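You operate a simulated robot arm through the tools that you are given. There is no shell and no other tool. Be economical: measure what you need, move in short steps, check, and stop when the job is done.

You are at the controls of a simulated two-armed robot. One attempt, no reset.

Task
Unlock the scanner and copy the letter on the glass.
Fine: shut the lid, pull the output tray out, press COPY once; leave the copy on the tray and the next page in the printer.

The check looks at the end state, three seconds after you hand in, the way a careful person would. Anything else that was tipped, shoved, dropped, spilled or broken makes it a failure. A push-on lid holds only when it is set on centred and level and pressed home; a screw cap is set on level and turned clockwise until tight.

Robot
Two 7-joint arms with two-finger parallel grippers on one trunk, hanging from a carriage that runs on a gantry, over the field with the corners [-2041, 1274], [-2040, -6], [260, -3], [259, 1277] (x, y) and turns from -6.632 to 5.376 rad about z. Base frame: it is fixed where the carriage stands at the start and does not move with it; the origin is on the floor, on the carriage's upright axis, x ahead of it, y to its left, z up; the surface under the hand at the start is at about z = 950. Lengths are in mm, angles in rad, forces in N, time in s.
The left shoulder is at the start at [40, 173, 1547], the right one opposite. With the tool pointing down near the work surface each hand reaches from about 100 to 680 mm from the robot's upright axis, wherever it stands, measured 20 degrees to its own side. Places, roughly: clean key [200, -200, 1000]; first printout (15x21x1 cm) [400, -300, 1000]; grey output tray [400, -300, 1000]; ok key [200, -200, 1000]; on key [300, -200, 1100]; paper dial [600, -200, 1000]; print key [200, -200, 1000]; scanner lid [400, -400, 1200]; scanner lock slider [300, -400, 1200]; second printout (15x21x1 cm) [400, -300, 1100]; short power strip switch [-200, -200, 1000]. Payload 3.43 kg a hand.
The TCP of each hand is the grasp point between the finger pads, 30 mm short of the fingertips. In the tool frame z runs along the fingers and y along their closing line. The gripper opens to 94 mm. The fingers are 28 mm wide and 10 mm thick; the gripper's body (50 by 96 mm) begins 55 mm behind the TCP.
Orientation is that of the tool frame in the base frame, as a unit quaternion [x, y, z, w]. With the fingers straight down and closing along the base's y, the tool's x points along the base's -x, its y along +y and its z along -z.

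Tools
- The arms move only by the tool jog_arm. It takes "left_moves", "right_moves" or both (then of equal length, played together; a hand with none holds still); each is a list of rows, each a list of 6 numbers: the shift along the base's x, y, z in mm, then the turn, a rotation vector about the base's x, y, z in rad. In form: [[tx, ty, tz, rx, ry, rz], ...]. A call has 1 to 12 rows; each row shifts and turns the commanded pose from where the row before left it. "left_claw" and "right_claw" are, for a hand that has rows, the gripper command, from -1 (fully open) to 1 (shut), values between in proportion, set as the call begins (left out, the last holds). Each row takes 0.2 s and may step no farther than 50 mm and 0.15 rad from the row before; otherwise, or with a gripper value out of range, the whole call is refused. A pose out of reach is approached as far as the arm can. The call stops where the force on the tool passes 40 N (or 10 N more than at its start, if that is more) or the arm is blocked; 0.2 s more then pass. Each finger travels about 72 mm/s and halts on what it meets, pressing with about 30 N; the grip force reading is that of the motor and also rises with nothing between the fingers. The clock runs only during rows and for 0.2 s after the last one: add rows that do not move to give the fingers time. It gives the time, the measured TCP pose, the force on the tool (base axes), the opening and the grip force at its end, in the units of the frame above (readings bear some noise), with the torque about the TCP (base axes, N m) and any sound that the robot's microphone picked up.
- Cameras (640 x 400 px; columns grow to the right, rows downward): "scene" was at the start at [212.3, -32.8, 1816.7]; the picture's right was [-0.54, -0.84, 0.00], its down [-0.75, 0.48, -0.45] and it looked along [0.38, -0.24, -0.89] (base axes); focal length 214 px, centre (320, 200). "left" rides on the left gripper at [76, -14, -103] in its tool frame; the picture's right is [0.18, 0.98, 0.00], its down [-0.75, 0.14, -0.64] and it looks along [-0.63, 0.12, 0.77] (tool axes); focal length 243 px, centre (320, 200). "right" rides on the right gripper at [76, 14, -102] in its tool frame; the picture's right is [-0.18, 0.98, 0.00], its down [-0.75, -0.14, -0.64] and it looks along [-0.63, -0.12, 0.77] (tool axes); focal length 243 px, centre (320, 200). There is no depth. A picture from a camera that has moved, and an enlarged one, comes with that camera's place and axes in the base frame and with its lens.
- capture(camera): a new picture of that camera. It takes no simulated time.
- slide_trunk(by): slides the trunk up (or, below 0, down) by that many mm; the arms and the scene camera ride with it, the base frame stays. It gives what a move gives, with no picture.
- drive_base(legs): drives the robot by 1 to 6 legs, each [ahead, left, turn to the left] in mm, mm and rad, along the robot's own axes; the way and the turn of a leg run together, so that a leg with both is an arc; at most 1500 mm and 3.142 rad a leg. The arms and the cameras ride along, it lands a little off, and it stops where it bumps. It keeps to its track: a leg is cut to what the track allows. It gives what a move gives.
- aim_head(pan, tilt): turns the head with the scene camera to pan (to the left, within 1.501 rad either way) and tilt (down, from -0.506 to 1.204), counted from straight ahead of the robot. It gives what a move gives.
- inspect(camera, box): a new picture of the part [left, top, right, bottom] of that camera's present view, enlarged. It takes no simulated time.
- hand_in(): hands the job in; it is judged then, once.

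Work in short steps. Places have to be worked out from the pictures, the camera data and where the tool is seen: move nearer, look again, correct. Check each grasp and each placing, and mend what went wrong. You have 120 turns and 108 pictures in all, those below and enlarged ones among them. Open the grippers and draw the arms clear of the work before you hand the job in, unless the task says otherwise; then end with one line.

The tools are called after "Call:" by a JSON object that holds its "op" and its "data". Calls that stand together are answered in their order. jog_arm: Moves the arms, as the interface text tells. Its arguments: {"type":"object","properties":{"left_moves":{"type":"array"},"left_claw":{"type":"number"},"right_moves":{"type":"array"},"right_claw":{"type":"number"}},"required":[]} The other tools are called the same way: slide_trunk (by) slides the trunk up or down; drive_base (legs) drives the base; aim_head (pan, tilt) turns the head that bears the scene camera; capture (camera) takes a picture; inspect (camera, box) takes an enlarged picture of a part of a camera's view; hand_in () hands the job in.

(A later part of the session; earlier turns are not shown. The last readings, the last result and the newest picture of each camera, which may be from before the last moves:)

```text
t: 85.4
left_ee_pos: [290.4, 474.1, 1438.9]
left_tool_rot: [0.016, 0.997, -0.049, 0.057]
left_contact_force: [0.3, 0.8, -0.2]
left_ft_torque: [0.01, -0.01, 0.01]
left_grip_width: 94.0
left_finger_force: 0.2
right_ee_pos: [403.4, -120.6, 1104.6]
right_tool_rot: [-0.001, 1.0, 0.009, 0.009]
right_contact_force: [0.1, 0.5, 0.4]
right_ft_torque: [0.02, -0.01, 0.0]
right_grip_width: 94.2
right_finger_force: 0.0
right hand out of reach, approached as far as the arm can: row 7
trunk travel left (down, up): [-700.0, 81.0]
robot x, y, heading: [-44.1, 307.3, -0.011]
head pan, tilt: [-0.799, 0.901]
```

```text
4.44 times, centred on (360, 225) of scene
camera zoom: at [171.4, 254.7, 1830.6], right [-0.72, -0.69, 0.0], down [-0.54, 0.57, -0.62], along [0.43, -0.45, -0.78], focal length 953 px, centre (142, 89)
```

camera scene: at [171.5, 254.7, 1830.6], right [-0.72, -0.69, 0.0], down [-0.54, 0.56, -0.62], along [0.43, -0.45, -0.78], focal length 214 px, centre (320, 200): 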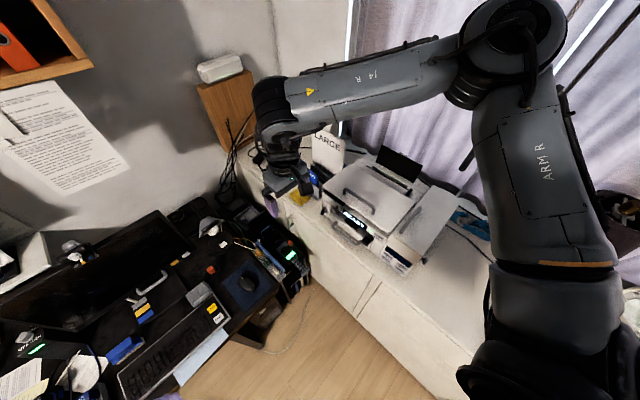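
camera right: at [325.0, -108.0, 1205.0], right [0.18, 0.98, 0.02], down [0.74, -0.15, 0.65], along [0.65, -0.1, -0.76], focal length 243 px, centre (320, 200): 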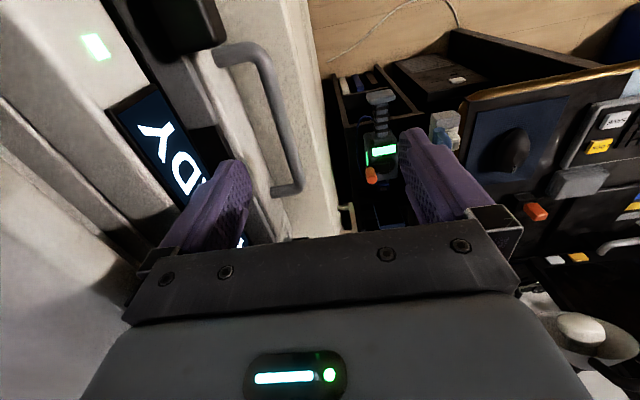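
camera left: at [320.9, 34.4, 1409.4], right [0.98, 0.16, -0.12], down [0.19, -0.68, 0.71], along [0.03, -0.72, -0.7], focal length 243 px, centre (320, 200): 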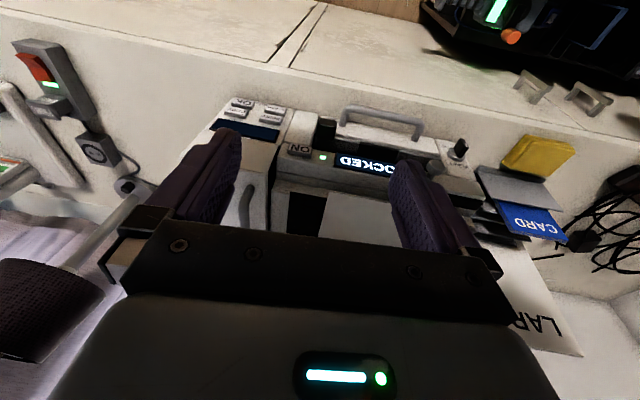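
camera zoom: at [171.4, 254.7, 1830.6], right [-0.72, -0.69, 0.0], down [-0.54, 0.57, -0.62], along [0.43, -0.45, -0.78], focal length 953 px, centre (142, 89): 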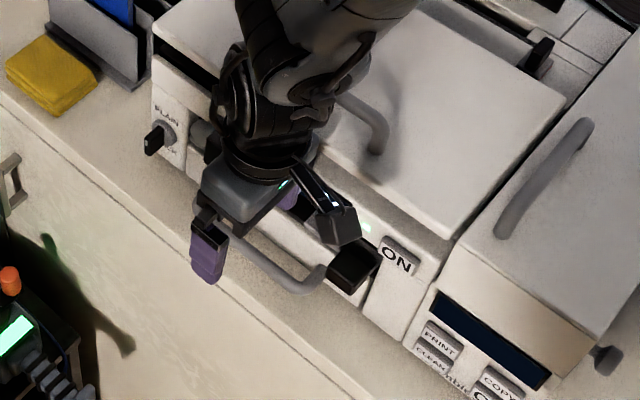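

Arm hit its low limit at z≈1105; I'll use the trunk for lowering. Slide down 25 mm, then correct y by +3.

Call:
{"op": "slide_trunk", "data": {"by": -25}}

Call:
{"op": "jog_arm", "data": {"right_moves": [[0, 3, 3, 0, 0, 0], [0, 0, 0, 0, 0, 0]]}}

Call:
{"op": "inspect", "data": {"camera": "right", "box": [180, 60, 340, 240]}}

```text
t: 86.1
left_ee_pos: [290.0, 473.3, 1412.5]
left_tool_rot: [0.015, 0.997, -0.049, 0.057]
left_contact_force: [-0.8, -0.3, 0.0]
left_ft_torque: [0.0, 0.01, 0.01]
left_grip_width: 94.1
left_finger_force: 0.1
right_ee_pos: [403.2, -119.6, 1080.1]
right_tool_rot: [-0.001, 1.0, 0.009, 0.009]
right_contact_force: [-0.4, 0.1, -0.2]
right_ft_torque: [0.02, 0.03, 0.0]
right_grip_width: 93.8
right_finger_force: 0.0
trunk travel left (down, up): [-675.0, 106.0]
robot x, y, heading: [-39.3, 309.6, -0.005]
head pan, tilt: [-0.799, 0.901]
```

```text
t: 86.7
left_ee_pos: [290.8, 474.0, 1412.9]
left_tool_rot: [0.015, 0.997, -0.05, 0.057]
left_contact_force: [-0.2, 1.2, 0.8]
left_ft_torque: [-0.01, -0.02, -0.01]
left_grip_width: 93.8
left_finger_force: 0.2
right_ee_pos: [401.7, -116.0, 1083.4]
right_tool_rot: [0.0, 1.0, 0.009, 0.011]
right_contact_force: [-0.2, 0.1, -0.5]
right_ft_torque: [0.04, 0.0, 0.0]
right_grip_width: 94.1
right_finger_force: 0.1
trunk travel left (down, up): [-675.0, 106.0]
robot x, y, heading: [-41.5, 310.5, -0.009]
head pan, tilt: [-0.799, 0.901]
```

```text
2.22 times, centred on (260, 150) of right
camera zoom: at [324.8, -105.3, 1183.2], right [0.18, 0.98, 0.02], down [0.74, -0.15, 0.65], along [0.65, -0.1, -0.76], focal length 539 px, centre (453, 311)
```

zoom: 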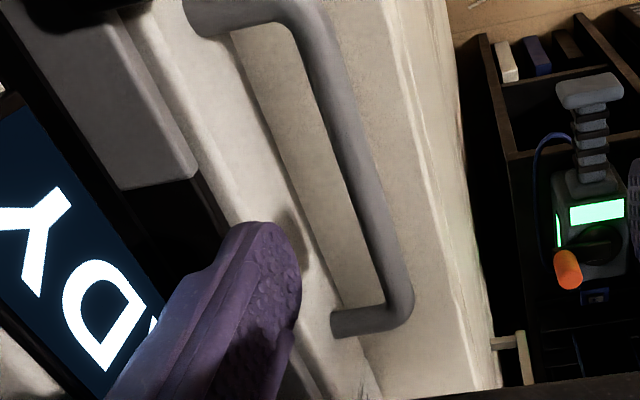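

Front face at bar height is y≈-180, bar inner ≈-157: the finger at -163…-173 fits. Lower with the trunk.

Call:
{"op": "slide_trunk", "data": {"by": -38}}

Call:
{"op": "inspect", "data": {"camera": "right", "box": [180, 40, 360, 240]}}

```text
t: 87.5
left_ee_pos: [290.8, 473.9, 1374.7]
left_tool_rot: [0.015, 0.997, -0.049, 0.058]
left_contact_force: [-0.1, -0.7, -0.3]
left_ft_torque: [-0.03, 0.0, -0.01]
left_grip_width: 94.2
left_finger_force: 0.2
right_ee_pos: [402.7, -116.2, 1044.6]
right_tool_rot: [0.0, 1.0, 0.01, 0.01]
right_contact_force: [-0.2, -0.4, 0.2]
right_ft_torque: [0.01, 0.02, -0.01]
right_grip_width: 93.9
right_finger_force: 0.0
trunk travel left (down, up): [-637.0, 144.0]
robot x, y, heading: [-42.0, 306.9, -0.007]
head pan, tilt: [-0.799, 0.901]
```

```text
2.00 times, centred on (270, 140) of right
camera zoom: at [325.0, -105.3, 1145.3], right [0.18, 0.98, 0.02], down [0.74, -0.15, 0.65], along [0.65, -0.1, -0.76], focal length 485 px, centre (420, 320)
```

zoom: 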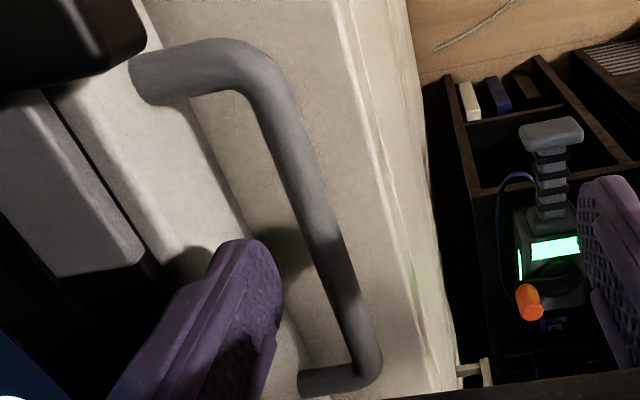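

Finger is entering the loop cleanly. Lower 27 mm more.

Call:
{"op": "slide_trunk", "data": {"by": -27}}

Call:
{"op": "inspect", "data": {"camera": "right", "box": [160, 40, 360, 240]}}

```text
t: 88.2
left_ee_pos: [292.2, 474.0, 1347.8]
left_tool_rot: [0.015, 0.997, -0.049, 0.056]
left_contact_force: [-0.1, -0.9, -0.3]
left_ft_torque: [-0.02, 0.02, -0.01]
left_grip_width: 94.2
left_finger_force: 0.0
right_ee_pos: [403.0, -117.5, 1017.7]
right_tool_rot: [0.0, 1.0, 0.009, 0.009]
right_contact_force: [0.2, 0.1, 0.1]
right_ft_torque: [0.02, 0.02, 0.0]
right_grip_width: 94.2
right_finger_force: 0.1
trunk travel left (down, up): [-610.0, 171.0]
robot x, y, heading: [-39.2, 312.0, -0.006]
head pan, tilt: [-0.799, 0.901]
```

```text
2.00 times, centred on (260, 140) of right
camera zoom: at [325.0, -105.3, 1118.3], right [0.18, 0.98, 0.02], down [0.74, -0.15, 0.65], along [0.65, -0.1, -0.76], focal length 485 px, centre (440, 320)
```

zoom: 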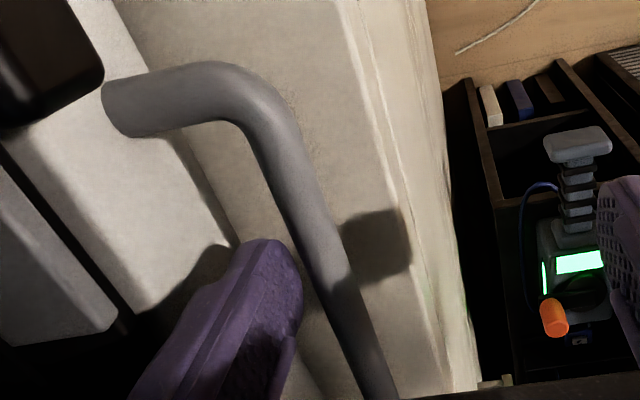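

Hooked behind the bar with no contact. Pull +y.

Call:
{"op": "jog_arm", "data": {"right_moves": [[0, 8, 0, 0, 0, 0], [0, 8, 0, 0, 0, 0], [0, 10, 0, 0, 0, 0], [0, 10, 0, 0, 0, 0], [0, 10, 0, 0, 0, 0], [0, 10, 0, 0, 0, 0]]}}

Call:
{"op": "inspect", "data": {"camera": "scene", "box": [290, 150, 450, 290]}}

```text
t: 89.6
left_ee_pos: [291.4, 474.0, 1348.7]
left_tool_rot: [0.015, 0.997, -0.049, 0.057]
left_contact_force: [0.1, 0.6, 0.3]
left_ft_torque: [-0.01, 0.02, 0.01]
left_grip_width: 94.1
left_finger_force: 0.1
right_ee_pos: [402.6, -62.4, 1021.5]
right_tool_rot: [0.0, 1.0, 0.01, 0.009]
right_contact_force: [-0.4, 0.1, 0.1]
right_ft_torque: [-0.01, 0.01, -0.02]
right_grip_width: 94.1
right_finger_force: 0.1
right hand out of reach, approached as far as the arm can: row 5
trunk travel left (down, up): [-610.0, 171.0]
robot x, y, heading: [-42.6, 309.2, -0.007]
head pan, tilt: [-0.799, 0.901]
```

```text
2.86 times, centred on (370, 220) of scene
camera zoom: at [171.5, 254.7, 1740.6], right [-0.72, -0.69, 0.0], down [-0.54, 0.57, -0.62], along [0.43, -0.45, -0.78], focal length 613 px, centre (177, 143)
```

zoom: 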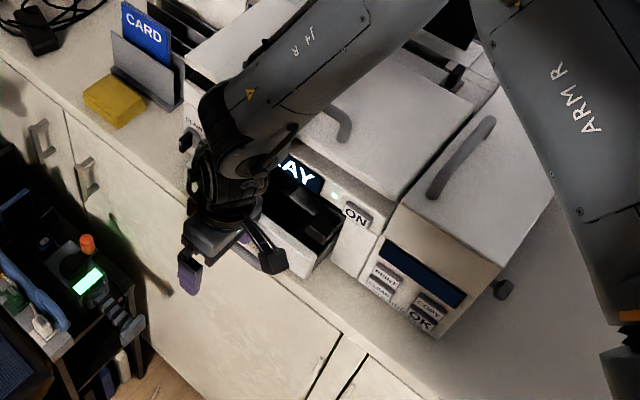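

The tray is sliding out. The arm is at a limit, so I continue pulling with the base (left = +y), 50 mm.

Call:
{"op": "drive_base", "data": {"legs": [[0, 50, 0]]}}

Call:
{"op": "inspect", "data": {"camera": "scene", "box": [290, 130, 450, 270]}}

```text
t: 90.6
left_ee_pos: [291.0, 521.9, 1348.4]
left_tool_rot: [0.015, 0.997, -0.05, 0.058]
left_contact_force: [-0.2, -0.5, 0.8]
left_ft_torque: [0.02, 0.03, 0.0]
left_grip_width: 94.0
left_finger_force: 0.1
right_ee_pos: [402.8, -15.4, 1023.0]
right_tool_rot: [0.0, 1.0, 0.009, 0.01]
right_contact_force: [-11.4, 0.7, 36.8]
right_ft_torque: [-1.7, 0.82, -0.47]
right_grip_width: 93.0
right_finger_force: 0.0
trunk travel left (down, up): [-610.0, 171.0]
robot x, y, heading: [-40.2, 356.8, -0.007]
head pan, tilt: [-0.799, 0.901]
```

```text
2.86 times, centred on (370, 200) of scene
camera zoom: at [171.7, 303.5, 1741.0], right [-0.72, -0.69, 0.0], down [-0.54, 0.57, -0.62], along [0.43, -0.45, -0.78], focal length 613 px, centre (177, 200)
```

zoom: 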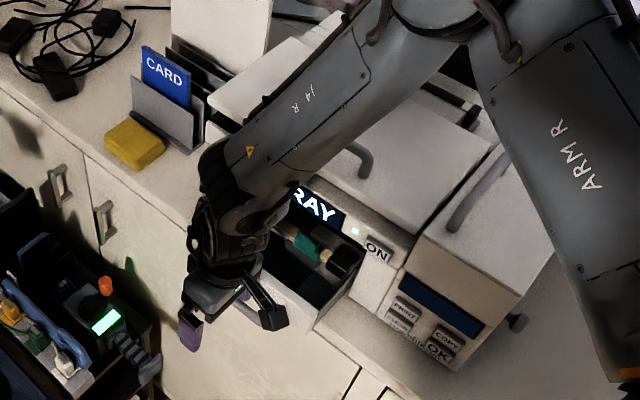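

There's an upward force of 37 N on the hand; look where it touches before continuing.

Call:
{"op": "capture", "data": {"camera": "right"}}

Call:
{"op": "capture", "data": {"camera": "scene"}}

```text
40 pictures are left
camera right: at [324.2, -2.8, 1124.0], right [0.18, 0.98, 0.02], down [0.74, -0.15, 0.65], along [0.65, -0.1, -0.76], focal length 243 px, centre (320, 200)
```

right: 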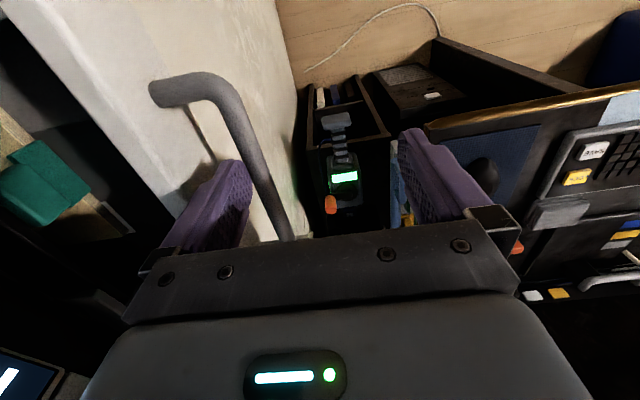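

```text
39 pictures are left
camera scene: at [171.7, 303.5, 1741.0], right [-0.72, -0.69, 0.0], down [-0.54, 0.57, -0.62], along [0.43, -0.45, -0.78], focal length 214 px, centre (320, 200)
```

scene: 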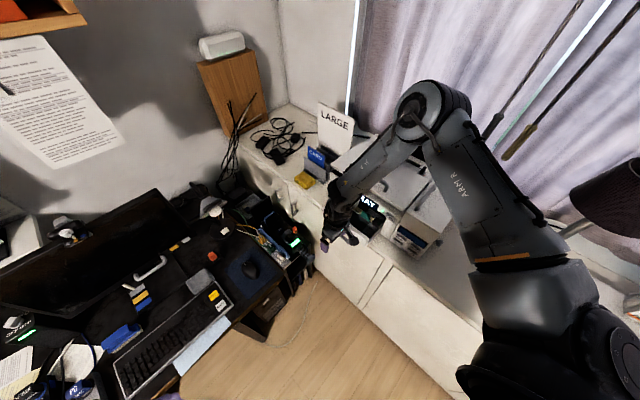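

The contact is at the back fingertip from below (likely the desk's edge). Raise the trunk 6 mm — still hooked — and recheck force.

Call:
{"op": "slide_trunk", "data": {"by": 6}}

Call:
{"op": "inspect", "data": {"camera": "right", "box": [120, 60, 340, 240]}}

```text
t: 91.1
left_ee_pos: [290.5, 522.7, 1354.0]
left_tool_rot: [0.015, 0.997, -0.049, 0.056]
left_contact_force: [0.0, 1.1, 0.7]
left_ft_torque: [0.02, 0.01, 0.0]
left_grip_width: 94.1
left_finger_force: 0.0
right_ee_pos: [401.5, -13.3, 1029.3]
right_tool_rot: [0.0, 1.0, 0.011, 0.01]
right_contact_force: [-0.2, 0.6, 0.3]
right_ft_torque: [0.01, -0.02, -0.02]
right_grip_width: 93.6
right_finger_force: 0.1
trunk travel left (down, up): [-616.0, 165.0]
robot x, y, heading: [-38.3, 357.2, -0.007]
head pan, tilt: [-0.799, 0.901]
```

```text
2.22 times, centred on (230, 150) of right
camera zoom: at [323.9, -1.0, 1128.8], right [0.18, 0.98, 0.02], down [0.74, -0.15, 0.65], along [0.65, -0.1, -0.76], focal length 539 px, centre (520, 311)
```

zoom: 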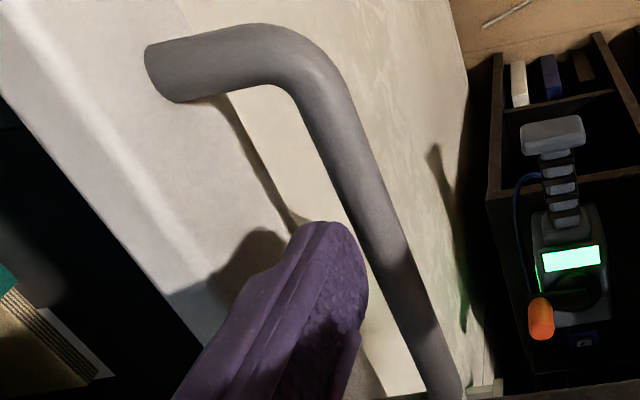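

Force gone. Continue pulling 40 mm with the base.

Call:
{"op": "drive_base", "data": {"legs": [[0, 40, 0]]}}

Call:
{"op": "inspect", "data": {"camera": "scene", "box": [300, 130, 460, 270]}}

```text
t: 92.0
left_ee_pos: [290.9, 564.0, 1353.7]
left_tool_rot: [0.015, 0.997, -0.049, 0.057]
left_contact_force: [-0.6, -0.3, 0.2]
left_ft_torque: [0.02, -0.01, -0.01]
left_grip_width: 93.9
left_finger_force: 0.1
right_ee_pos: [401.7, 28.3, 1028.6]
right_tool_rot: [0.0, 1.0, 0.01, 0.009]
right_contact_force: [-0.3, 0.6, 0.6]
right_ft_torque: [-0.01, 0.02, -0.01]
right_grip_width: 93.8
right_finger_force: 0.0
trunk travel left (down, up): [-616.0, 165.0]
robot x, y, heading: [-42.2, 396.8, -0.009]
head pan, tilt: [-0.799, 0.901]
```

```text
2.86 times, centred on (380, 200) of scene
camera zoom: at [172.0, 344.5, 1746.6], right [-0.72, -0.69, 0.0], down [-0.54, 0.57, -0.62], along [0.43, -0.45, -0.78], focal length 613 px, centre (149, 200)
```

zoom: 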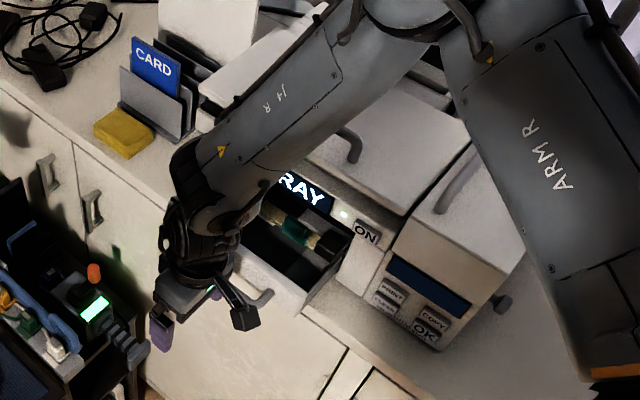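

The finger slipped over the bar on that last pull; the tray stayed about 100 mm out. Raise by trunk and look at the tray and display.

Call:
{"op": "slide_trunk", "data": {"by": 110}}

Call:
{"op": "jog_arm", "data": {"right_moves": [[0, 30, 0, 0, 0, 0], [0, 30, 0, 0, 0, 0], [0, 30, 0, 0, 0, 0]]}}

Call:
{"op": "capture", "data": {"camera": "right"}}

Call:
{"op": "inspect", "data": {"camera": "scene", "box": [300, 140, 440, 270]}}

```text
t: 93.4
left_ee_pos: [290.4, 563.3, 1463.3]
left_tool_rot: [0.015, 0.997, -0.05, 0.057]
left_contact_force: [0.6, -0.5, -0.4]
left_ft_torque: [0.01, 0.02, 0.0]
left_grip_width: 93.9
left_finger_force: 0.0
right_ee_pos: [402.0, 27.8, 1137.8]
right_tool_rot: [0.001, 1.0, 0.009, 0.009]
right_contact_force: [0.3, 1.1, 0.1]
right_ft_torque: [-0.02, 0.0, -0.01]
right_grip_width: 93.9
right_finger_force: 0.1
trunk travel left (down, up): [-726.0, 55.0]
robot x, y, heading: [-38.8, 400.5, -0.01]
head pan, tilt: [-0.799, 0.901]
```

```text
t: 94.2
left_ee_pos: [291.9, 562.1, 1464.4]
left_tool_rot: [0.015, 0.997, -0.049, 0.056]
left_contact_force: [0.2, 0.2, -0.5]
left_ft_torque: [0.02, -0.01, 0.02]
left_grip_width: 93.9
left_finger_force: 0.3
right_ee_pos: [389.9, 106.2, 1163.7]
right_tool_rot: [-0.001, 1.0, 0.009, 0.009]
right_contact_force: [0.5, -0.1, -0.3]
right_ft_torque: [-0.02, 0.04, 0.02]
right_grip_width: 94.0
right_finger_force: 0.1
right hand out of reach, approached as far as the arm can: row 1, 2, 3
trunk travel left (down, up): [-726.0, 55.0]
robot x, y, heading: [-40.5, 405.2, -0.003]
head pan, tilt: [-0.799, 0.901]
```

```text
36 pictures are left
camera right: at [313.0, 117.9, 1264.1], right [0.18, 0.98, 0.02], down [0.74, -0.15, 0.65], along [0.65, -0.1, -0.76], focal length 243 px, centre (320, 200)
```

right: 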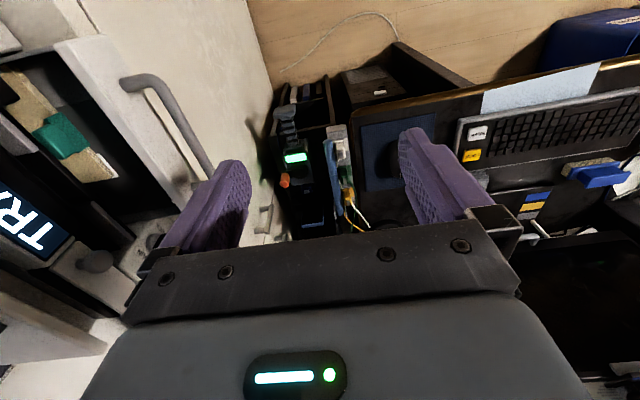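

```text
3.08 times, centred on (370, 205) of scene
camera zoom: at [172.0, 344.3, 1856.6], right [-0.72, -0.69, 0.0], down [-0.54, 0.57, -0.62], along [0.43, -0.45, -0.78], focal length 660 px, centre (166, 185)
```

zoom: 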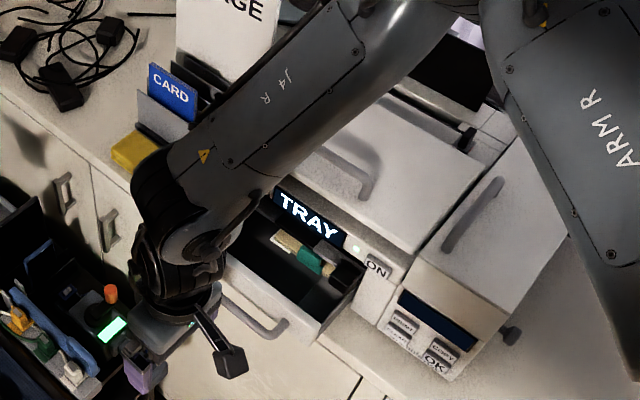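

The display now says TRAY. Look closely into the drawer and below it.

Call:
{"op": "inspect", "data": {"camera": "scene", "box": [345, 175, 400, 225]}}

Call:
{"op": "inspect", "data": {"camera": "right", "box": [0, 30, 220, 320]}}

```text
8.00 times, centred on (372, 200) of scene
camera zoom: at [172.0, 344.3, 1856.6], right [-0.72, -0.69, 0.0], down [-0.54, 0.57, -0.62], along [0.43, -0.45, -0.78], focal length 1716 px, centre (-100, 200)
```

zoom: 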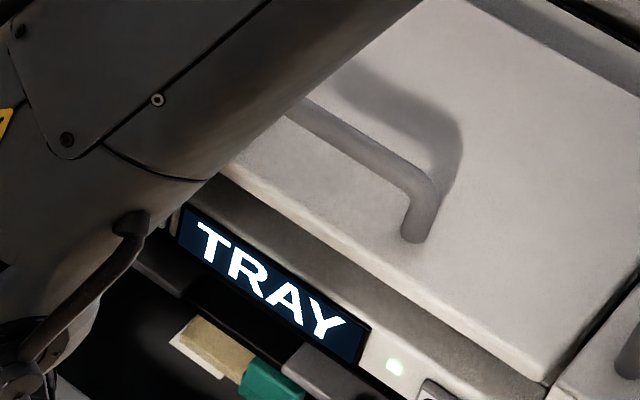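

```text
1.38 times, centred on (110, 175) of right
camera zoom: at [313.0, 117.9, 1264.1], right [0.18, 0.98, 0.02], down [0.74, -0.15, 0.65], along [0.65, -0.1, -0.76], focal length 335 px, centre (610, 234)
```

zoom: 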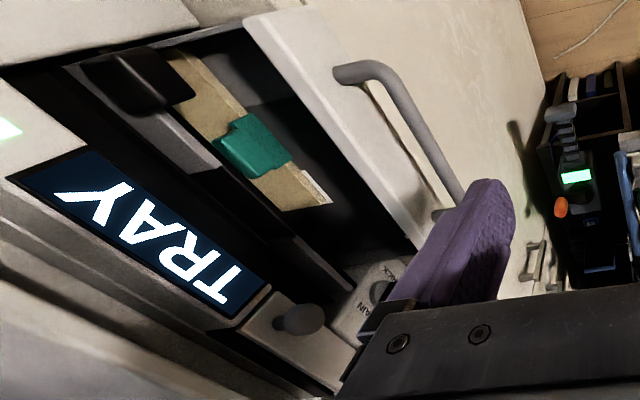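

The white drawer is a paper cassette (display "TRAY" error); the grey plate with a black grip under the display is the output tray. I must push the drawer back. Bring the hand (base right 75 mm) in front of the drawer's bar, then lower.

Call:
{"op": "drive_base", "data": {"legs": [[0, -75, 0]]}}

Call:
{"op": "slide_trunk", "data": {"by": -135}}

Call:
{"op": "capture", "data": {"camera": "right"}}

```text
t: 95.2
left_ee_pos: [289.9, 489.8, 1462.7]
left_tool_rot: [0.014, 0.997, -0.049, 0.057]
left_contact_force: [0.1, 0.2, 0.9]
left_ft_torque: [-0.03, 0.01, 0.01]
left_grip_width: 94.0
left_finger_force: 0.1
right_ee_pos: [389.9, 31.1, 1164.3]
right_tool_rot: [0.0, 1.0, 0.011, 0.011]
right_contact_force: [-0.3, 0.4, 0.2]
right_ft_torque: [-0.02, 0.0, -0.02]
right_grip_width: 94.0
right_finger_force: 0.1
trunk travel left (down, up): [-726.0, 55.0]
robot x, y, heading: [-39.8, 320.0, -0.007]
head pan, tilt: [-0.799, 0.901]
```

```text
t: 96.9
left_ee_pos: [291.4, 489.9, 1328.9]
left_tool_rot: [0.015, 0.997, -0.048, 0.057]
left_contact_force: [-0.1, 0.9, -0.7]
left_ft_torque: [0.04, -0.01, 0.02]
left_grip_width: 93.9
left_finger_force: 0.2
right_ee_pos: [390.3, 32.5, 1028.6]
right_tool_rot: [-0.001, 1.0, 0.01, 0.01]
right_contact_force: [-0.3, -0.3, 0.2]
right_ft_torque: [-0.03, 0.01, -0.02]
right_grip_width: 94.1
right_finger_force: 0.1
trunk travel left (down, up): [-591.0, 190.0]
robot x, y, heading: [-42.2, 327.9, -0.011]
head pan, tilt: [-0.799, 0.901]
```

```text
32 pictures are left
camera right: at [312.7, 43.5, 1129.1], right [0.18, 0.98, 0.02], down [0.74, -0.15, 0.65], along [0.65, -0.1, -0.76], focal length 243 px, centre (320, 200)
```

right: 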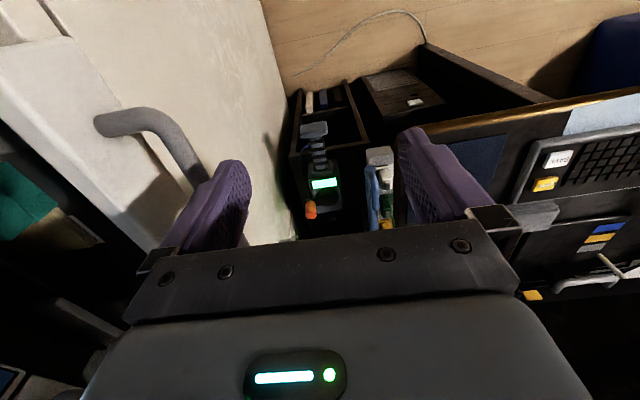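

Finger is on the outer side of the bar. Lower 22 mm and push -y in small steps.

Call:
{"op": "slide_trunk", "data": {"by": -22}}

Call:
{"op": "jog_arm", "data": {"right_moves": [[0, -12, 0, 0, 0, 0], [0, -12, 0, 0, 0, 0], [0, -12, 0, 0, 0, 0], [0, -12, 0, 0, 0, 0], [0, -12, 0, 0, 0, 0]]}}

Call:
{"op": "inspect", "data": {"camera": "scene", "box": [300, 130, 460, 270]}}

```text
t: 97.6
left_ee_pos: [291.3, 489.5, 1306.7]
left_tool_rot: [0.016, 0.997, -0.049, 0.056]
left_contact_force: [-0.1, 0.0, -0.2]
left_ft_torque: [0.03, 0.0, 0.0]
left_grip_width: 93.8
left_finger_force: 0.1
right_ee_pos: [389.5, 32.5, 1005.7]
right_tool_rot: [0.0, 1.0, 0.01, 0.009]
right_contact_force: [0.2, -0.4, -0.5]
right_ft_torque: [-0.03, 0.04, 0.04]
right_grip_width: 94.1
right_finger_force: 0.1
trunk travel left (down, up): [-569.0, 212.0]
robot x, y, heading: [-41.5, 322.6, -0.006]
head pan, tilt: [-0.799, 0.901]
```

```text
t: 98.8
left_ee_pos: [290.4, 490.6, 1307.1]
left_tool_rot: [0.015, 0.997, -0.05, 0.057]
left_contact_force: [0.2, 0.4, -0.1]
left_ft_torque: [0.01, -0.02, 0.02]
left_grip_width: 93.9
left_finger_force: 0.0
right_ee_pos: [390.5, -27.0, 1007.6]
right_tool_rot: [0.0, 1.0, 0.01, 0.01]
right_contact_force: [-1.2, -0.2, 0.1]
right_ft_torque: [0.03, -0.02, -0.04]
right_grip_width: 93.3
right_finger_force: 0.1
trunk travel left (down, up): [-569.0, 212.0]
robot x, y, heading: [-42.6, 322.8, -0.006]
head pan, tilt: [-0.799, 0.901]
```

```text
2.86 times, centred on (380, 200) of scene
camera zoom: at [171.4, 270.0, 1699.5], right [-0.72, -0.69, 0.0], down [-0.54, 0.57, -0.62], along [0.43, -0.45, -0.78], focal length 613 px, centre (149, 200)
```

zoom: 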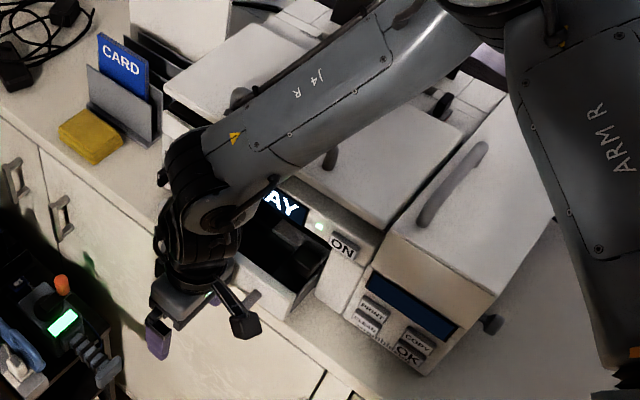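

Drawer is going in. Continue.

Call:
{"op": "jog_arm", "data": {"right_moves": [[0, -12, 0, 0, 0, 0], [0, -12, 0, 0, 0, 0], [0, -12, 0, 0, 0, 0], [0, -10, 0, 0, 0, 0], [0, -8, 0, 0, 0, 0], [0, -5, 0, 0, 0, 0], [0, -5, 0, 0, 0, 0], [0, -5, 0, 0, 0, 0], [0, -5, 0, 0, 0, 0]]}}

Call:
{"op": "inspect", "data": {"camera": "scene", "box": [300, 130, 460, 270]}}

```text
t: 100.8
left_ee_pos: [289.8, 490.7, 1307.2]
left_tool_rot: [0.015, 0.997, -0.049, 0.057]
left_contact_force: [-0.2, 0.6, -0.2]
left_ft_torque: [-0.04, 0.0, 0.0]
left_grip_width: 93.9
left_finger_force: 0.0
right_ee_pos: [390.2, -97.9, 1005.3]
right_tool_rot: [-0.002, 1.0, 0.013, 0.01]
right_contact_force: [-7.2, 18.3, 13.4]
right_ft_torque: [-0.36, 0.12, -0.26]
right_grip_width: 83.3
right_finger_force: 0.1
trunk travel left (down, up): [-569.0, 212.0]
robot x, y, heading: [-38.3, 325.0, -0.008]
head pan, tilt: [-0.799, 0.901]
```

```text
2.86 times, centred on (380, 200) of scene
camera zoom: at [171.2, 271.4, 1699.6], right [-0.72, -0.69, 0.0], down [-0.54, 0.57, -0.62], along [0.43, -0.45, -0.78], focal length 613 px, centre (149, 200)
```

zoom: 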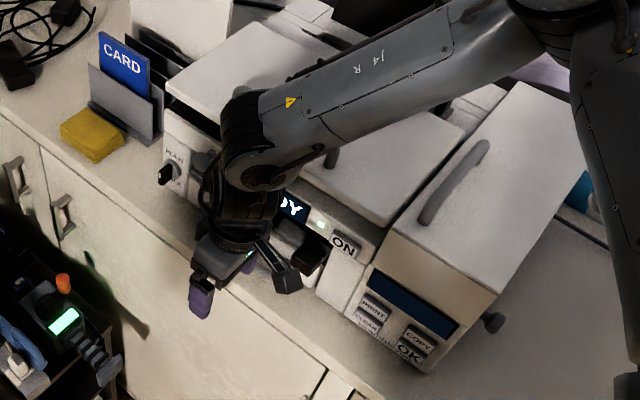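

READY again and firm stop: the drawer is home. Back off and raise, then study the grey tray.

Call:
{"op": "jog_arm", "data": {"right_moves": [[0, 15, 0, 0, 0, 0], [0, 20, 0, 0, 0, 0], [0, 20, 0, 0, 0, 0], [0, 20, 0, 0, 0, 0]]}}

Call:
{"op": "slide_trunk", "data": {"by": 120}}

Call:
{"op": "drive_base", "data": {"legs": [[0, 60, 0]]}}

Call:
{"op": "inspect", "data": {"camera": "right", "box": [0, 0, 250, 260]}}

Call:
{"op": "inspect", "data": {"camera": "scene", "box": [330, 140, 430, 230]}}

```text
t: 101.8
left_ee_pos: [290.2, 489.6, 1307.0]
left_tool_rot: [0.015, 0.997, -0.05, 0.056]
left_contact_force: [0.2, -0.1, 1.3]
left_ft_torque: [-0.02, -0.01, -0.03]
left_grip_width: 94.3
left_finger_force: 0.0
right_ee_pos: [390.2, -28.0, 1006.0]
right_tool_rot: [0.0, 1.0, 0.009, 0.01]
right_contact_force: [-0.7, -0.6, -0.1]
right_ft_torque: [0.02, 0.02, 0.02]
right_grip_width: 94.0
right_finger_force: 0.0
trunk travel left (down, up): [-569.0, 212.0]
robot x, y, heading: [-37.2, 326.6, -0.005]
head pan, tilt: [-0.799, 0.901]
```

```text
t: 103.3
left_ee_pos: [289.9, 489.0, 1427.8]
left_tool_rot: [0.014, 0.997, -0.049, 0.057]
left_contact_force: [-0.7, -0.8, -1.2]
left_ft_torque: [0.03, -0.02, -0.01]
left_grip_width: 94.0
left_finger_force: 0.0
right_ee_pos: [390.0, -27.5, 1126.8]
right_tool_rot: [-0.001, 1.0, 0.01, 0.009]
right_contact_force: [-0.1, 0.2, 0.0]
right_ft_torque: [0.02, -0.01, 0.0]
right_grip_width: 94.0
right_finger_force: 0.1
trunk travel left (down, up): [-689.0, 92.0]
robot x, y, heading: [-40.8, 326.0, -0.007]
head pan, tilt: [-0.799, 0.901]
```

```text
t: 104.2
left_ee_pos: [291.1, 547.9, 1426.8]
left_tool_rot: [0.015, 0.997, -0.05, 0.057]
left_contact_force: [0.6, -0.5, -0.1]
left_ft_torque: [-0.02, -0.01, 0.03]
left_grip_width: 94.0
left_finger_force: 0.1
right_ee_pos: [390.6, 30.9, 1126.1]
right_tool_rot: [0.001, 1.0, 0.011, 0.011]
right_contact_force: [-0.4, -0.8, 0.9]
right_ft_torque: [0.0, 0.01, 0.0]
right_grip_width: 93.8
right_finger_force: 0.1
trunk travel left (down, up): [-689.0, 92.0]
robot x, y, heading: [-37.4, 380.9, -0.009]
head pan, tilt: [-0.799, 0.901]
```

```text
1.54 times, centred on (125, 130) of right
camera zoom: at [312.8, 42.8, 1226.8], right [0.18, 0.98, 0.02], down [0.74, -0.16, 0.65], along [0.65, -0.1, -0.76], focal length 373 px, centre (620, 308)
```

zoom: 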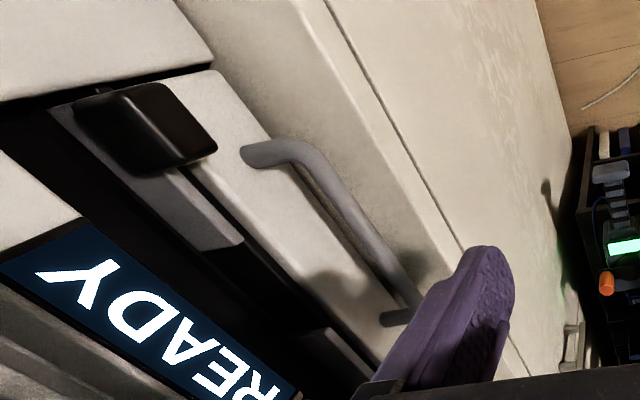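

```text
4.44 times, centred on (380, 185) of scene
camera zoom: at [171.9, 328.8, 1819.6], right [-0.72, -0.69, 0.0], down [-0.54, 0.57, -0.62], along [0.43, -0.45, -0.78], focal length 953 px, centre (53, 267)
```

zoom: 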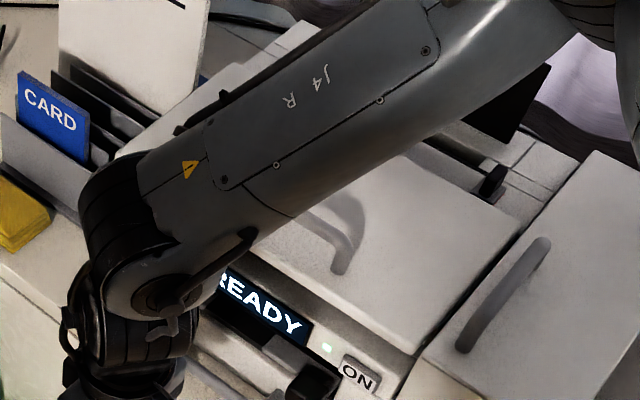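

The grey tray has a black grip block at about x 309–341, y -206…-170, top z≈1030. I'll press one fingertip on it and drag it out. Bring the base back 60 and position the back finger over it.

Call:
{"op": "drive_base", "data": {"legs": [[0, -60, 0]]}}

Call:
{"op": "jog_arm", "data": {"right_moves": [[-20, -20, 5, 0, 0, 0], [-20, -20, 0, 0, 0, 0], [-15, -20, 0, 0, 0, 0], [-10, -17, 0, 0, 0, 0], [0, 0, 0, 0, 0, 0]]}}

Call:
{"op": "capture", "data": {"camera": "right"}}

```text
t: 105.2
left_ee_pos: [291.1, 488.8, 1427.0]
left_tool_rot: [0.015, 0.997, -0.049, 0.057]
left_contact_force: [0.2, -0.1, -0.5]
left_ft_torque: [0.0, 0.03, -0.01]
left_grip_width: 93.8
left_finger_force: 0.0
right_ee_pos: [389.6, -29.1, 1125.5]
right_tool_rot: [0.0, 1.0, 0.011, 0.01]
right_contact_force: [0.4, -0.4, 0.3]
right_ft_torque: [0.0, -0.03, 0.01]
right_grip_width: 93.9
right_finger_force: 0.2
trunk travel left (down, up): [-689.0, 92.0]
robot x, y, heading: [-43.6, 324.4, -0.008]
head pan, tilt: [-0.799, 0.901]
```

```text
t: 106.4
left_ee_pos: [290.4, 487.5, 1426.0]
left_tool_rot: [0.015, 0.997, -0.049, 0.057]
left_contact_force: [0.0, -0.2, 0.5]
left_ft_torque: [0.01, 0.01, -0.02]
left_grip_width: 94.2
left_finger_force: 0.1
right_ee_pos: [325.7, -108.1, 1131.0]
right_tool_rot: [-0.001, 1.0, 0.01, 0.009]
right_contact_force: [-0.6, -0.7, 0.1]
right_ft_torque: [0.0, 0.01, 0.0]
right_grip_width: 93.8
right_finger_force: 0.2
trunk travel left (down, up): [-689.0, 92.0]
robot x, y, heading: [-42.1, 326.7, -0.009]
head pan, tilt: [-0.799, 0.901]
```

```text
27 pictures are left
camera right: at [248.2, -95.6, 1231.0], right [0.18, 0.98, 0.02], down [0.74, -0.15, 0.65], along [0.65, -0.1, -0.76], focal length 243 px, centre (320, 200)
```

right: 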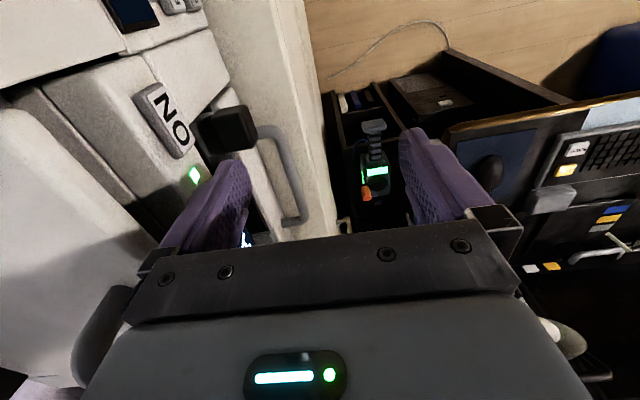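

Knob confirmed at x≈307–335, y≈-205…-165. Move to (322,-124) and lower with the trunk to just above it.

Call:
{"op": "jog_arm", "data": {"right_moves": [[-2, -8, 0, 0, 0, 0], [-2, -8, 0, 0, 0, 0], [0, 0, 0, 0, 0, 0]]}}

Call:
{"op": "slide_trunk", "data": {"by": -58}}

Call:
{"op": "inspect", "data": {"camera": "right", "box": [140, 40, 340, 240]}}

```text
t: 107.2
left_ee_pos: [290.2, 487.2, 1427.2]
left_tool_rot: [0.014, 0.997, -0.049, 0.057]
left_contact_force: [1.0, 0.0, 0.4]
left_ft_torque: [0.01, 0.0, -0.02]
left_grip_width: 93.9
left_finger_force: 0.0
right_ee_pos: [319.5, -121.9, 1131.8]
right_tool_rot: [0.0, 1.0, 0.011, 0.01]
right_contact_force: [0.2, -0.6, 0.8]
right_ft_torque: [-0.02, 0.0, 0.03]
right_grip_width: 94.1
right_finger_force: 0.1
trunk travel left (down, up): [-689.0, 92.0]
robot x, y, heading: [-41.2, 325.5, -0.007]
head pan, tilt: [-0.799, 0.901]
```

```text
t: 108.0
left_ee_pos: [291.6, 487.4, 1373.1]
left_tool_rot: [0.016, 0.997, -0.049, 0.057]
left_contact_force: [-0.3, -0.3, 0.2]
left_ft_torque: [-0.02, 0.01, 0.0]
left_grip_width: 93.8
left_finger_force: 0.1
right_ee_pos: [320.2, -122.5, 1079.6]
right_tool_rot: [0.0, 1.0, 0.008, 0.008]
right_contact_force: [-3.7, 1.2, 12.5]
right_ft_torque: [-0.61, 0.34, -0.22]
right_grip_width: 93.4
right_finger_force: 0.0
trunk travel left (down, up): [-635.0, 146.0]
robot x, y, heading: [-40.1, 324.5, -0.009]
head pan, tilt: [-0.799, 0.901]
stopped: the force on the tool passed its limit at 89 N (the readings are from after the stop); the commanded pose is now the measured one
```

```text
2.00 times, centred on (240, 140) of right
camera zoom: at [243.2, -110.6, 1179.7], right [0.18, 0.98, 0.02], down [0.74, -0.15, 0.65], along [0.64, -0.11, -0.76], focal length 485 px, centre (480, 320)
```

zoom: 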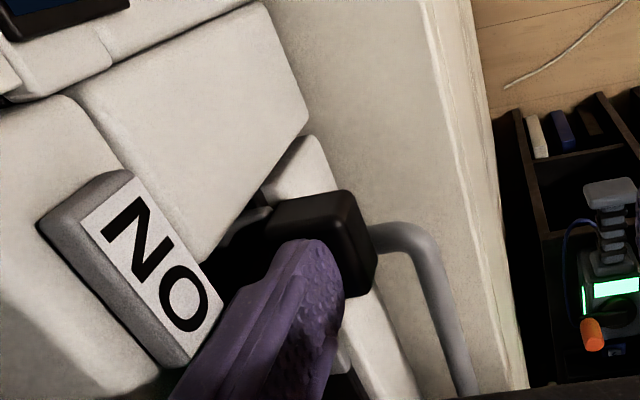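

The fingertip rests on the knob (top ≈1050). Press slightly and drag +y.

Call:
{"op": "jog_arm", "data": {"right_moves": [[0, 0, -2, 0, 0, 0], [0, 5, 0, 0, 0, 0], [0, 6, 0, 0, 0, 0], [0, 6, 0, 0, 0, 0], [0, 6, 0, 0, 0, 0], [0, 6, 0, 0, 0, 0], [0, 6, 0, 0, 0, 0]]}}

Call:
{"op": "inspect", "data": {"camera": "right", "box": [140, 40, 340, 240]}}

```text
t: 108.8
left_ee_pos: [290.7, 486.1, 1372.4]
left_tool_rot: [0.016, 0.997, -0.05, 0.056]
left_contact_force: [-0.8, 0.8, 0.4]
left_ft_torque: [-0.04, 0.03, -0.01]
left_grip_width: 94.1
left_finger_force: 0.1
right_ee_pos: [320.3, -114.8, 1078.5]
right_tool_rot: [0.001, 1.0, 0.006, 0.008]
right_contact_force: [-8.3, 0.3, 27.8]
right_ft_torque: [-1.36, 0.63, -0.44]
right_grip_width: 94.0
right_finger_force: 0.1
trunk travel left (down, up): [-635.0, 146.0]
robot x, y, heading: [-42.3, 324.6, -0.008]
head pan, tilt: [-0.799, 0.901]
stopped in row 3 (right hand): the force on the tool passed its limit at 42 N (the readings are from after the stop); the commanded pose is now the measured one
```

```text
2.00 times, centred on (240, 140) of right
camera zoom: at [243.5, -103.3, 1179.4], right [0.19, 0.98, 0.02], down [0.74, -0.15, 0.65], along [0.64, -0.11, -0.76], focal length 485 px, centre (480, 320)
```

zoom: 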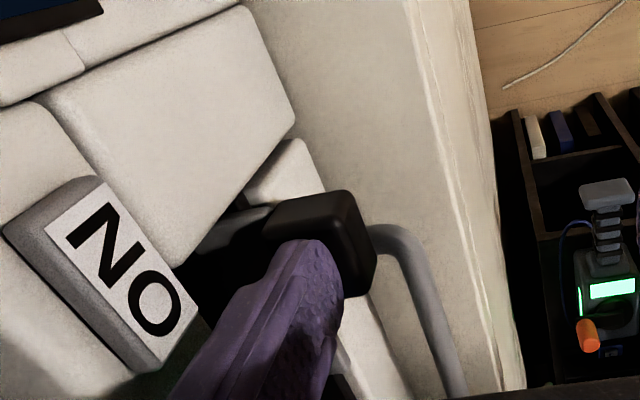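

The knob moves with the finger. Ease pressure by 1 mm and continue.

Call:
{"op": "jog_arm", "data": {"right_moves": [[0, 3, 0.5, 0, 0, 0], [0, 5, 0.3, 0, 0, 0], [0, 5, 0, 0, 0, 0], [0, 5, 0, 0, 0, 0], [0, 5, 0, 0, 0, 0], [0, 5, 0, 0, 0, 0], [0, 5, 0, 0, 0, 0]]}}

Call:
{"op": "inspect", "data": {"camera": "right", "box": [100, 40, 340, 240]}}

```text
t: 110.4
left_ee_pos: [290.0, 487.2, 1372.7]
left_tool_rot: [0.016, 0.997, -0.05, 0.056]
left_contact_force: [0.5, -0.1, 0.4]
left_ft_torque: [0.07, -0.02, -0.01]
left_grip_width: 93.9
left_finger_force: 0.0
right_ee_pos: [321.8, -82.1, 1078.7]
right_tool_rot: [0.0, 1.0, 0.008, 0.009]
right_contact_force: [-8.0, -1.8, 23.0]
right_ft_torque: [-1.21, 0.53, -0.44]
right_grip_width: 93.8
right_finger_force: 0.0
trunk travel left (down, up): [-635.0, 146.0]
robot x, y, heading: [-39.7, 321.0, -0.005]
head pan, tilt: [-0.799, 0.901]
```

```text
2.00 times, centred on (220, 140) of right
camera zoom: at [243.5, -69.6, 1179.5], right [0.19, 0.98, 0.02], down [0.74, -0.15, 0.65], along [0.64, -0.11, -0.76], focal length 485 px, centre (520, 320)
```

zoom: 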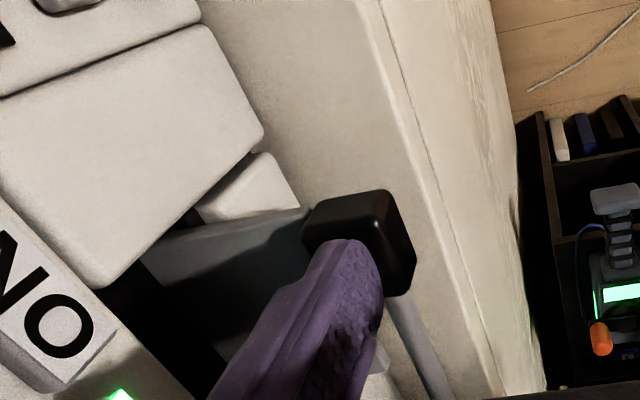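

The grey tray is following. Keep dragging.

Call:
{"op": "jog_arm", "data": {"right_moves": [[0, 6, 0, 0, 0, 0], [0, 6, 0, 0, 0, 0], [0, 6, 0, 0, 0, 0], [0, 6, 0, 0, 0, 0], [0, 6, 0, 0, 0, 0], [0, 6, 0, 0, 0, 0], [0, 6, 0, 0, 0, 0], [0, 6, 0, 0, 0, 0]]}}

Call:
{"op": "capture", "data": {"camera": "right"}}

```text
t: 112.2
left_ee_pos: [290.3, 486.3, 1372.8]
left_tool_rot: [0.015, 0.997, -0.05, 0.057]
left_contact_force: [-0.4, 0.4, -0.5]
left_ft_torque: [0.04, 0.01, 0.0]
left_grip_width: 94.1
left_finger_force: 0.1
right_ee_pos: [321.5, -35.6, 1079.4]
right_tool_rot: [0.001, 1.0, 0.007, 0.008]
right_contact_force: [-9.9, -1.2, 33.6]
right_ft_torque: [-1.82, 0.78, -0.42]
right_grip_width: 93.8
right_finger_force: 0.1
trunk travel left (down, up): [-635.0, 146.0]
robot x, y, heading: [-40.4, 321.3, -0.009]
head pan, tilt: [-0.799, 0.901]
```

```text
23 pictures are left
camera right: at [243.7, -23.2, 1179.4], right [0.19, 0.98, 0.02], down [0.74, -0.15, 0.65], along [0.64, -0.11, -0.76], focal length 243 px, centre (320, 200)
```

right: 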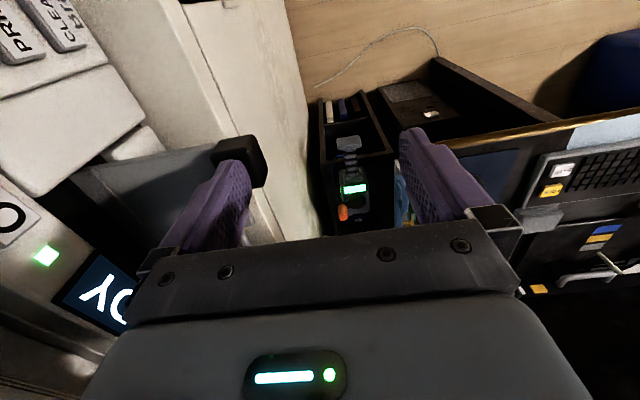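

Continue, easing the pressure slightly.

Call:
{"op": "jog_arm", "data": {"right_moves": [[0, 4, 0.8, 0, 0, 0], [0, 6, 0, 0, 0, 0], [0, 6, 0, 0, 0, 0], [0, 6, 0, 0, 0, 0], [0, 6, 0, 0, 0, 0], [0, 6, 0, 0, 0, 0], [0, 6, 0, 0, 0, 0], [0, 6, 0, 0, 0, 0]]}}

Call:
{"op": "capture", "data": {"camera": "right"}}

```text
t: 114.0
left_ee_pos: [291.2, 488.2, 1372.8]
left_tool_rot: [0.016, 0.997, -0.049, 0.057]
left_contact_force: [-0.4, 0.3, -0.3]
left_ft_torque: [0.01, -0.02, -0.02]
left_grip_width: 94.2
left_finger_force: 0.1
right_ee_pos: [321.0, 11.4, 1078.7]
right_tool_rot: [0.001, 1.0, 0.007, 0.007]
right_contact_force: [-5.6, -1.2, 15.9]
right_ft_torque: [-0.82, 0.35, -0.24]
right_grip_width: 93.9
right_finger_force: 0.0
trunk travel left (down, up): [-635.0, 146.0]
robot x, y, heading: [-42.1, 322.0, -0.009]
head pan, tilt: [-0.799, 0.901]
```

```text
22 pictures are left
camera right: at [243.8, 24.0, 1179.6], right [0.19, 0.98, 0.02], down [0.74, -0.15, 0.65], along [0.64, -0.11, -0.76], focal length 243 px, centre (320, 200)
```

right: 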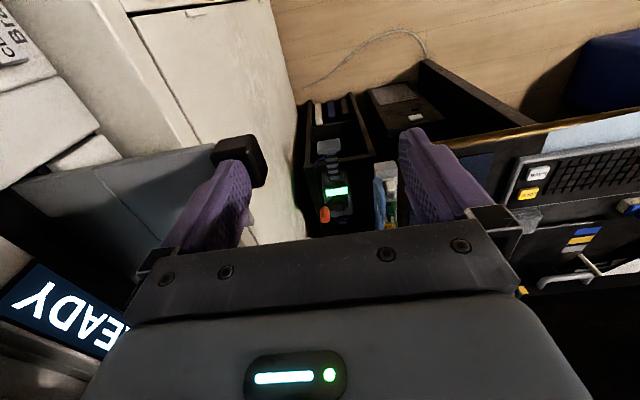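

Still following (~130 mm out). Continue until it stops.

Call:
{"op": "jog_arm", "data": {"right_moves": [[0, 6, 0, 0, 0, 0], [0, 6, 0, 0, 0, 0], [0, 6, 0, 0, 0, 0], [0, 6, 0, 0, 0, 0], [0, 6, 0, 0, 0, 0], [0, 6, 0, 0, 0, 0]]}}

Call:
{"op": "capture", "data": {"camera": "right"}}

```text
t: 115.4
left_ee_pos: [290.5, 487.8, 1373.2]
left_tool_rot: [0.016, 0.997, -0.05, 0.056]
left_contact_force: [-0.2, -0.4, -0.4]
left_ft_torque: [0.01, 0.0, 0.03]
left_grip_width: 93.9
left_finger_force: 0.1
right_ee_pos: [321.7, 47.6, 1078.4]
right_tool_rot: [0.0, 1.0, 0.008, 0.008]
right_contact_force: [-2.7, -2.9, 10.4]
right_ft_torque: [-0.64, 0.2, -0.08]
right_grip_width: 94.1
right_finger_force: 0.1
trunk travel left (down, up): [-635.0, 146.0]
robot x, y, heading: [-39.9, 323.1, -0.011]
head pan, tilt: [-0.799, 0.901]
```

```text
21 pictures are left
camera right: at [244.0, 60.5, 1179.6], right [0.19, 0.98, 0.02], down [0.74, -0.15, 0.65], along [0.64, -0.11, -0.76], focal length 243 px, centre (320, 200)
```

right: 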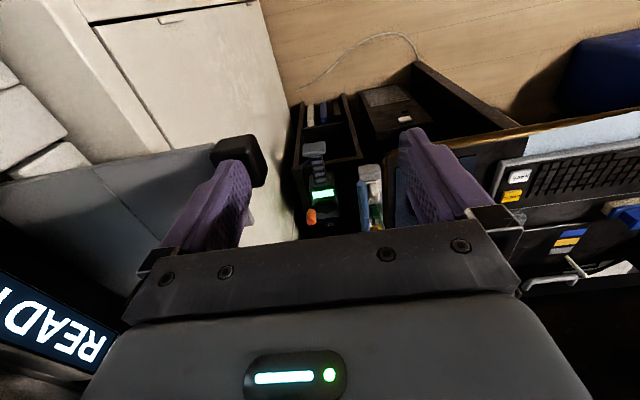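

Still moving; continue with a touch more pressure.

Call:
{"op": "jog_arm", "data": {"right_moves": [[0, 5, -0.6, 0, 0, 0], [0, 6, 0, 0, 0, 0], [0, 6, 0, 0, 0, 0], [0, 6, 0, 0, 0, 0], [0, 6, 0, 0, 0, 0], [0, 6, 0, 0, 0, 0]]}}

Call:
{"op": "capture", "data": {"camera": "right"}}

```text
t: 116.8
left_ee_pos: [290.8, 487.3, 1371.8]
left_tool_rot: [0.016, 0.997, -0.049, 0.057]
left_contact_force: [-0.5, -0.6, 0.2]
left_ft_torque: [-0.05, 0.02, -0.02]
left_grip_width: 94.2
left_finger_force: 0.0
right_ee_pos: [320.9, 80.1, 1083.6]
right_tool_rot: [0.001, 1.0, 0.009, 0.008]
right_contact_force: [-0.5, -0.3, 0.2]
right_ft_torque: [0.01, -0.01, 0.0]
right_grip_width: 94.0
right_finger_force: 0.0
right hand out of reach, approached as far as the arm can: row 5, 6
trunk travel left (down, up): [-635.0, 146.0]
robot x, y, heading: [-41.0, 323.7, -0.008]
head pan, tilt: [-0.799, 0.901]
```

```text
20 pictures are left
camera right: at [242.3, 91.9, 1184.4], right [0.18, 0.98, 0.02], down [0.74, -0.15, 0.65], along [0.64, -0.11, -0.76], focal length 243 px, centre (320, 200)
```

right: 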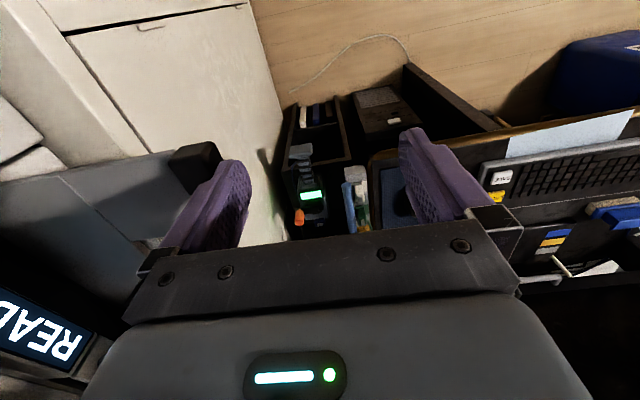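

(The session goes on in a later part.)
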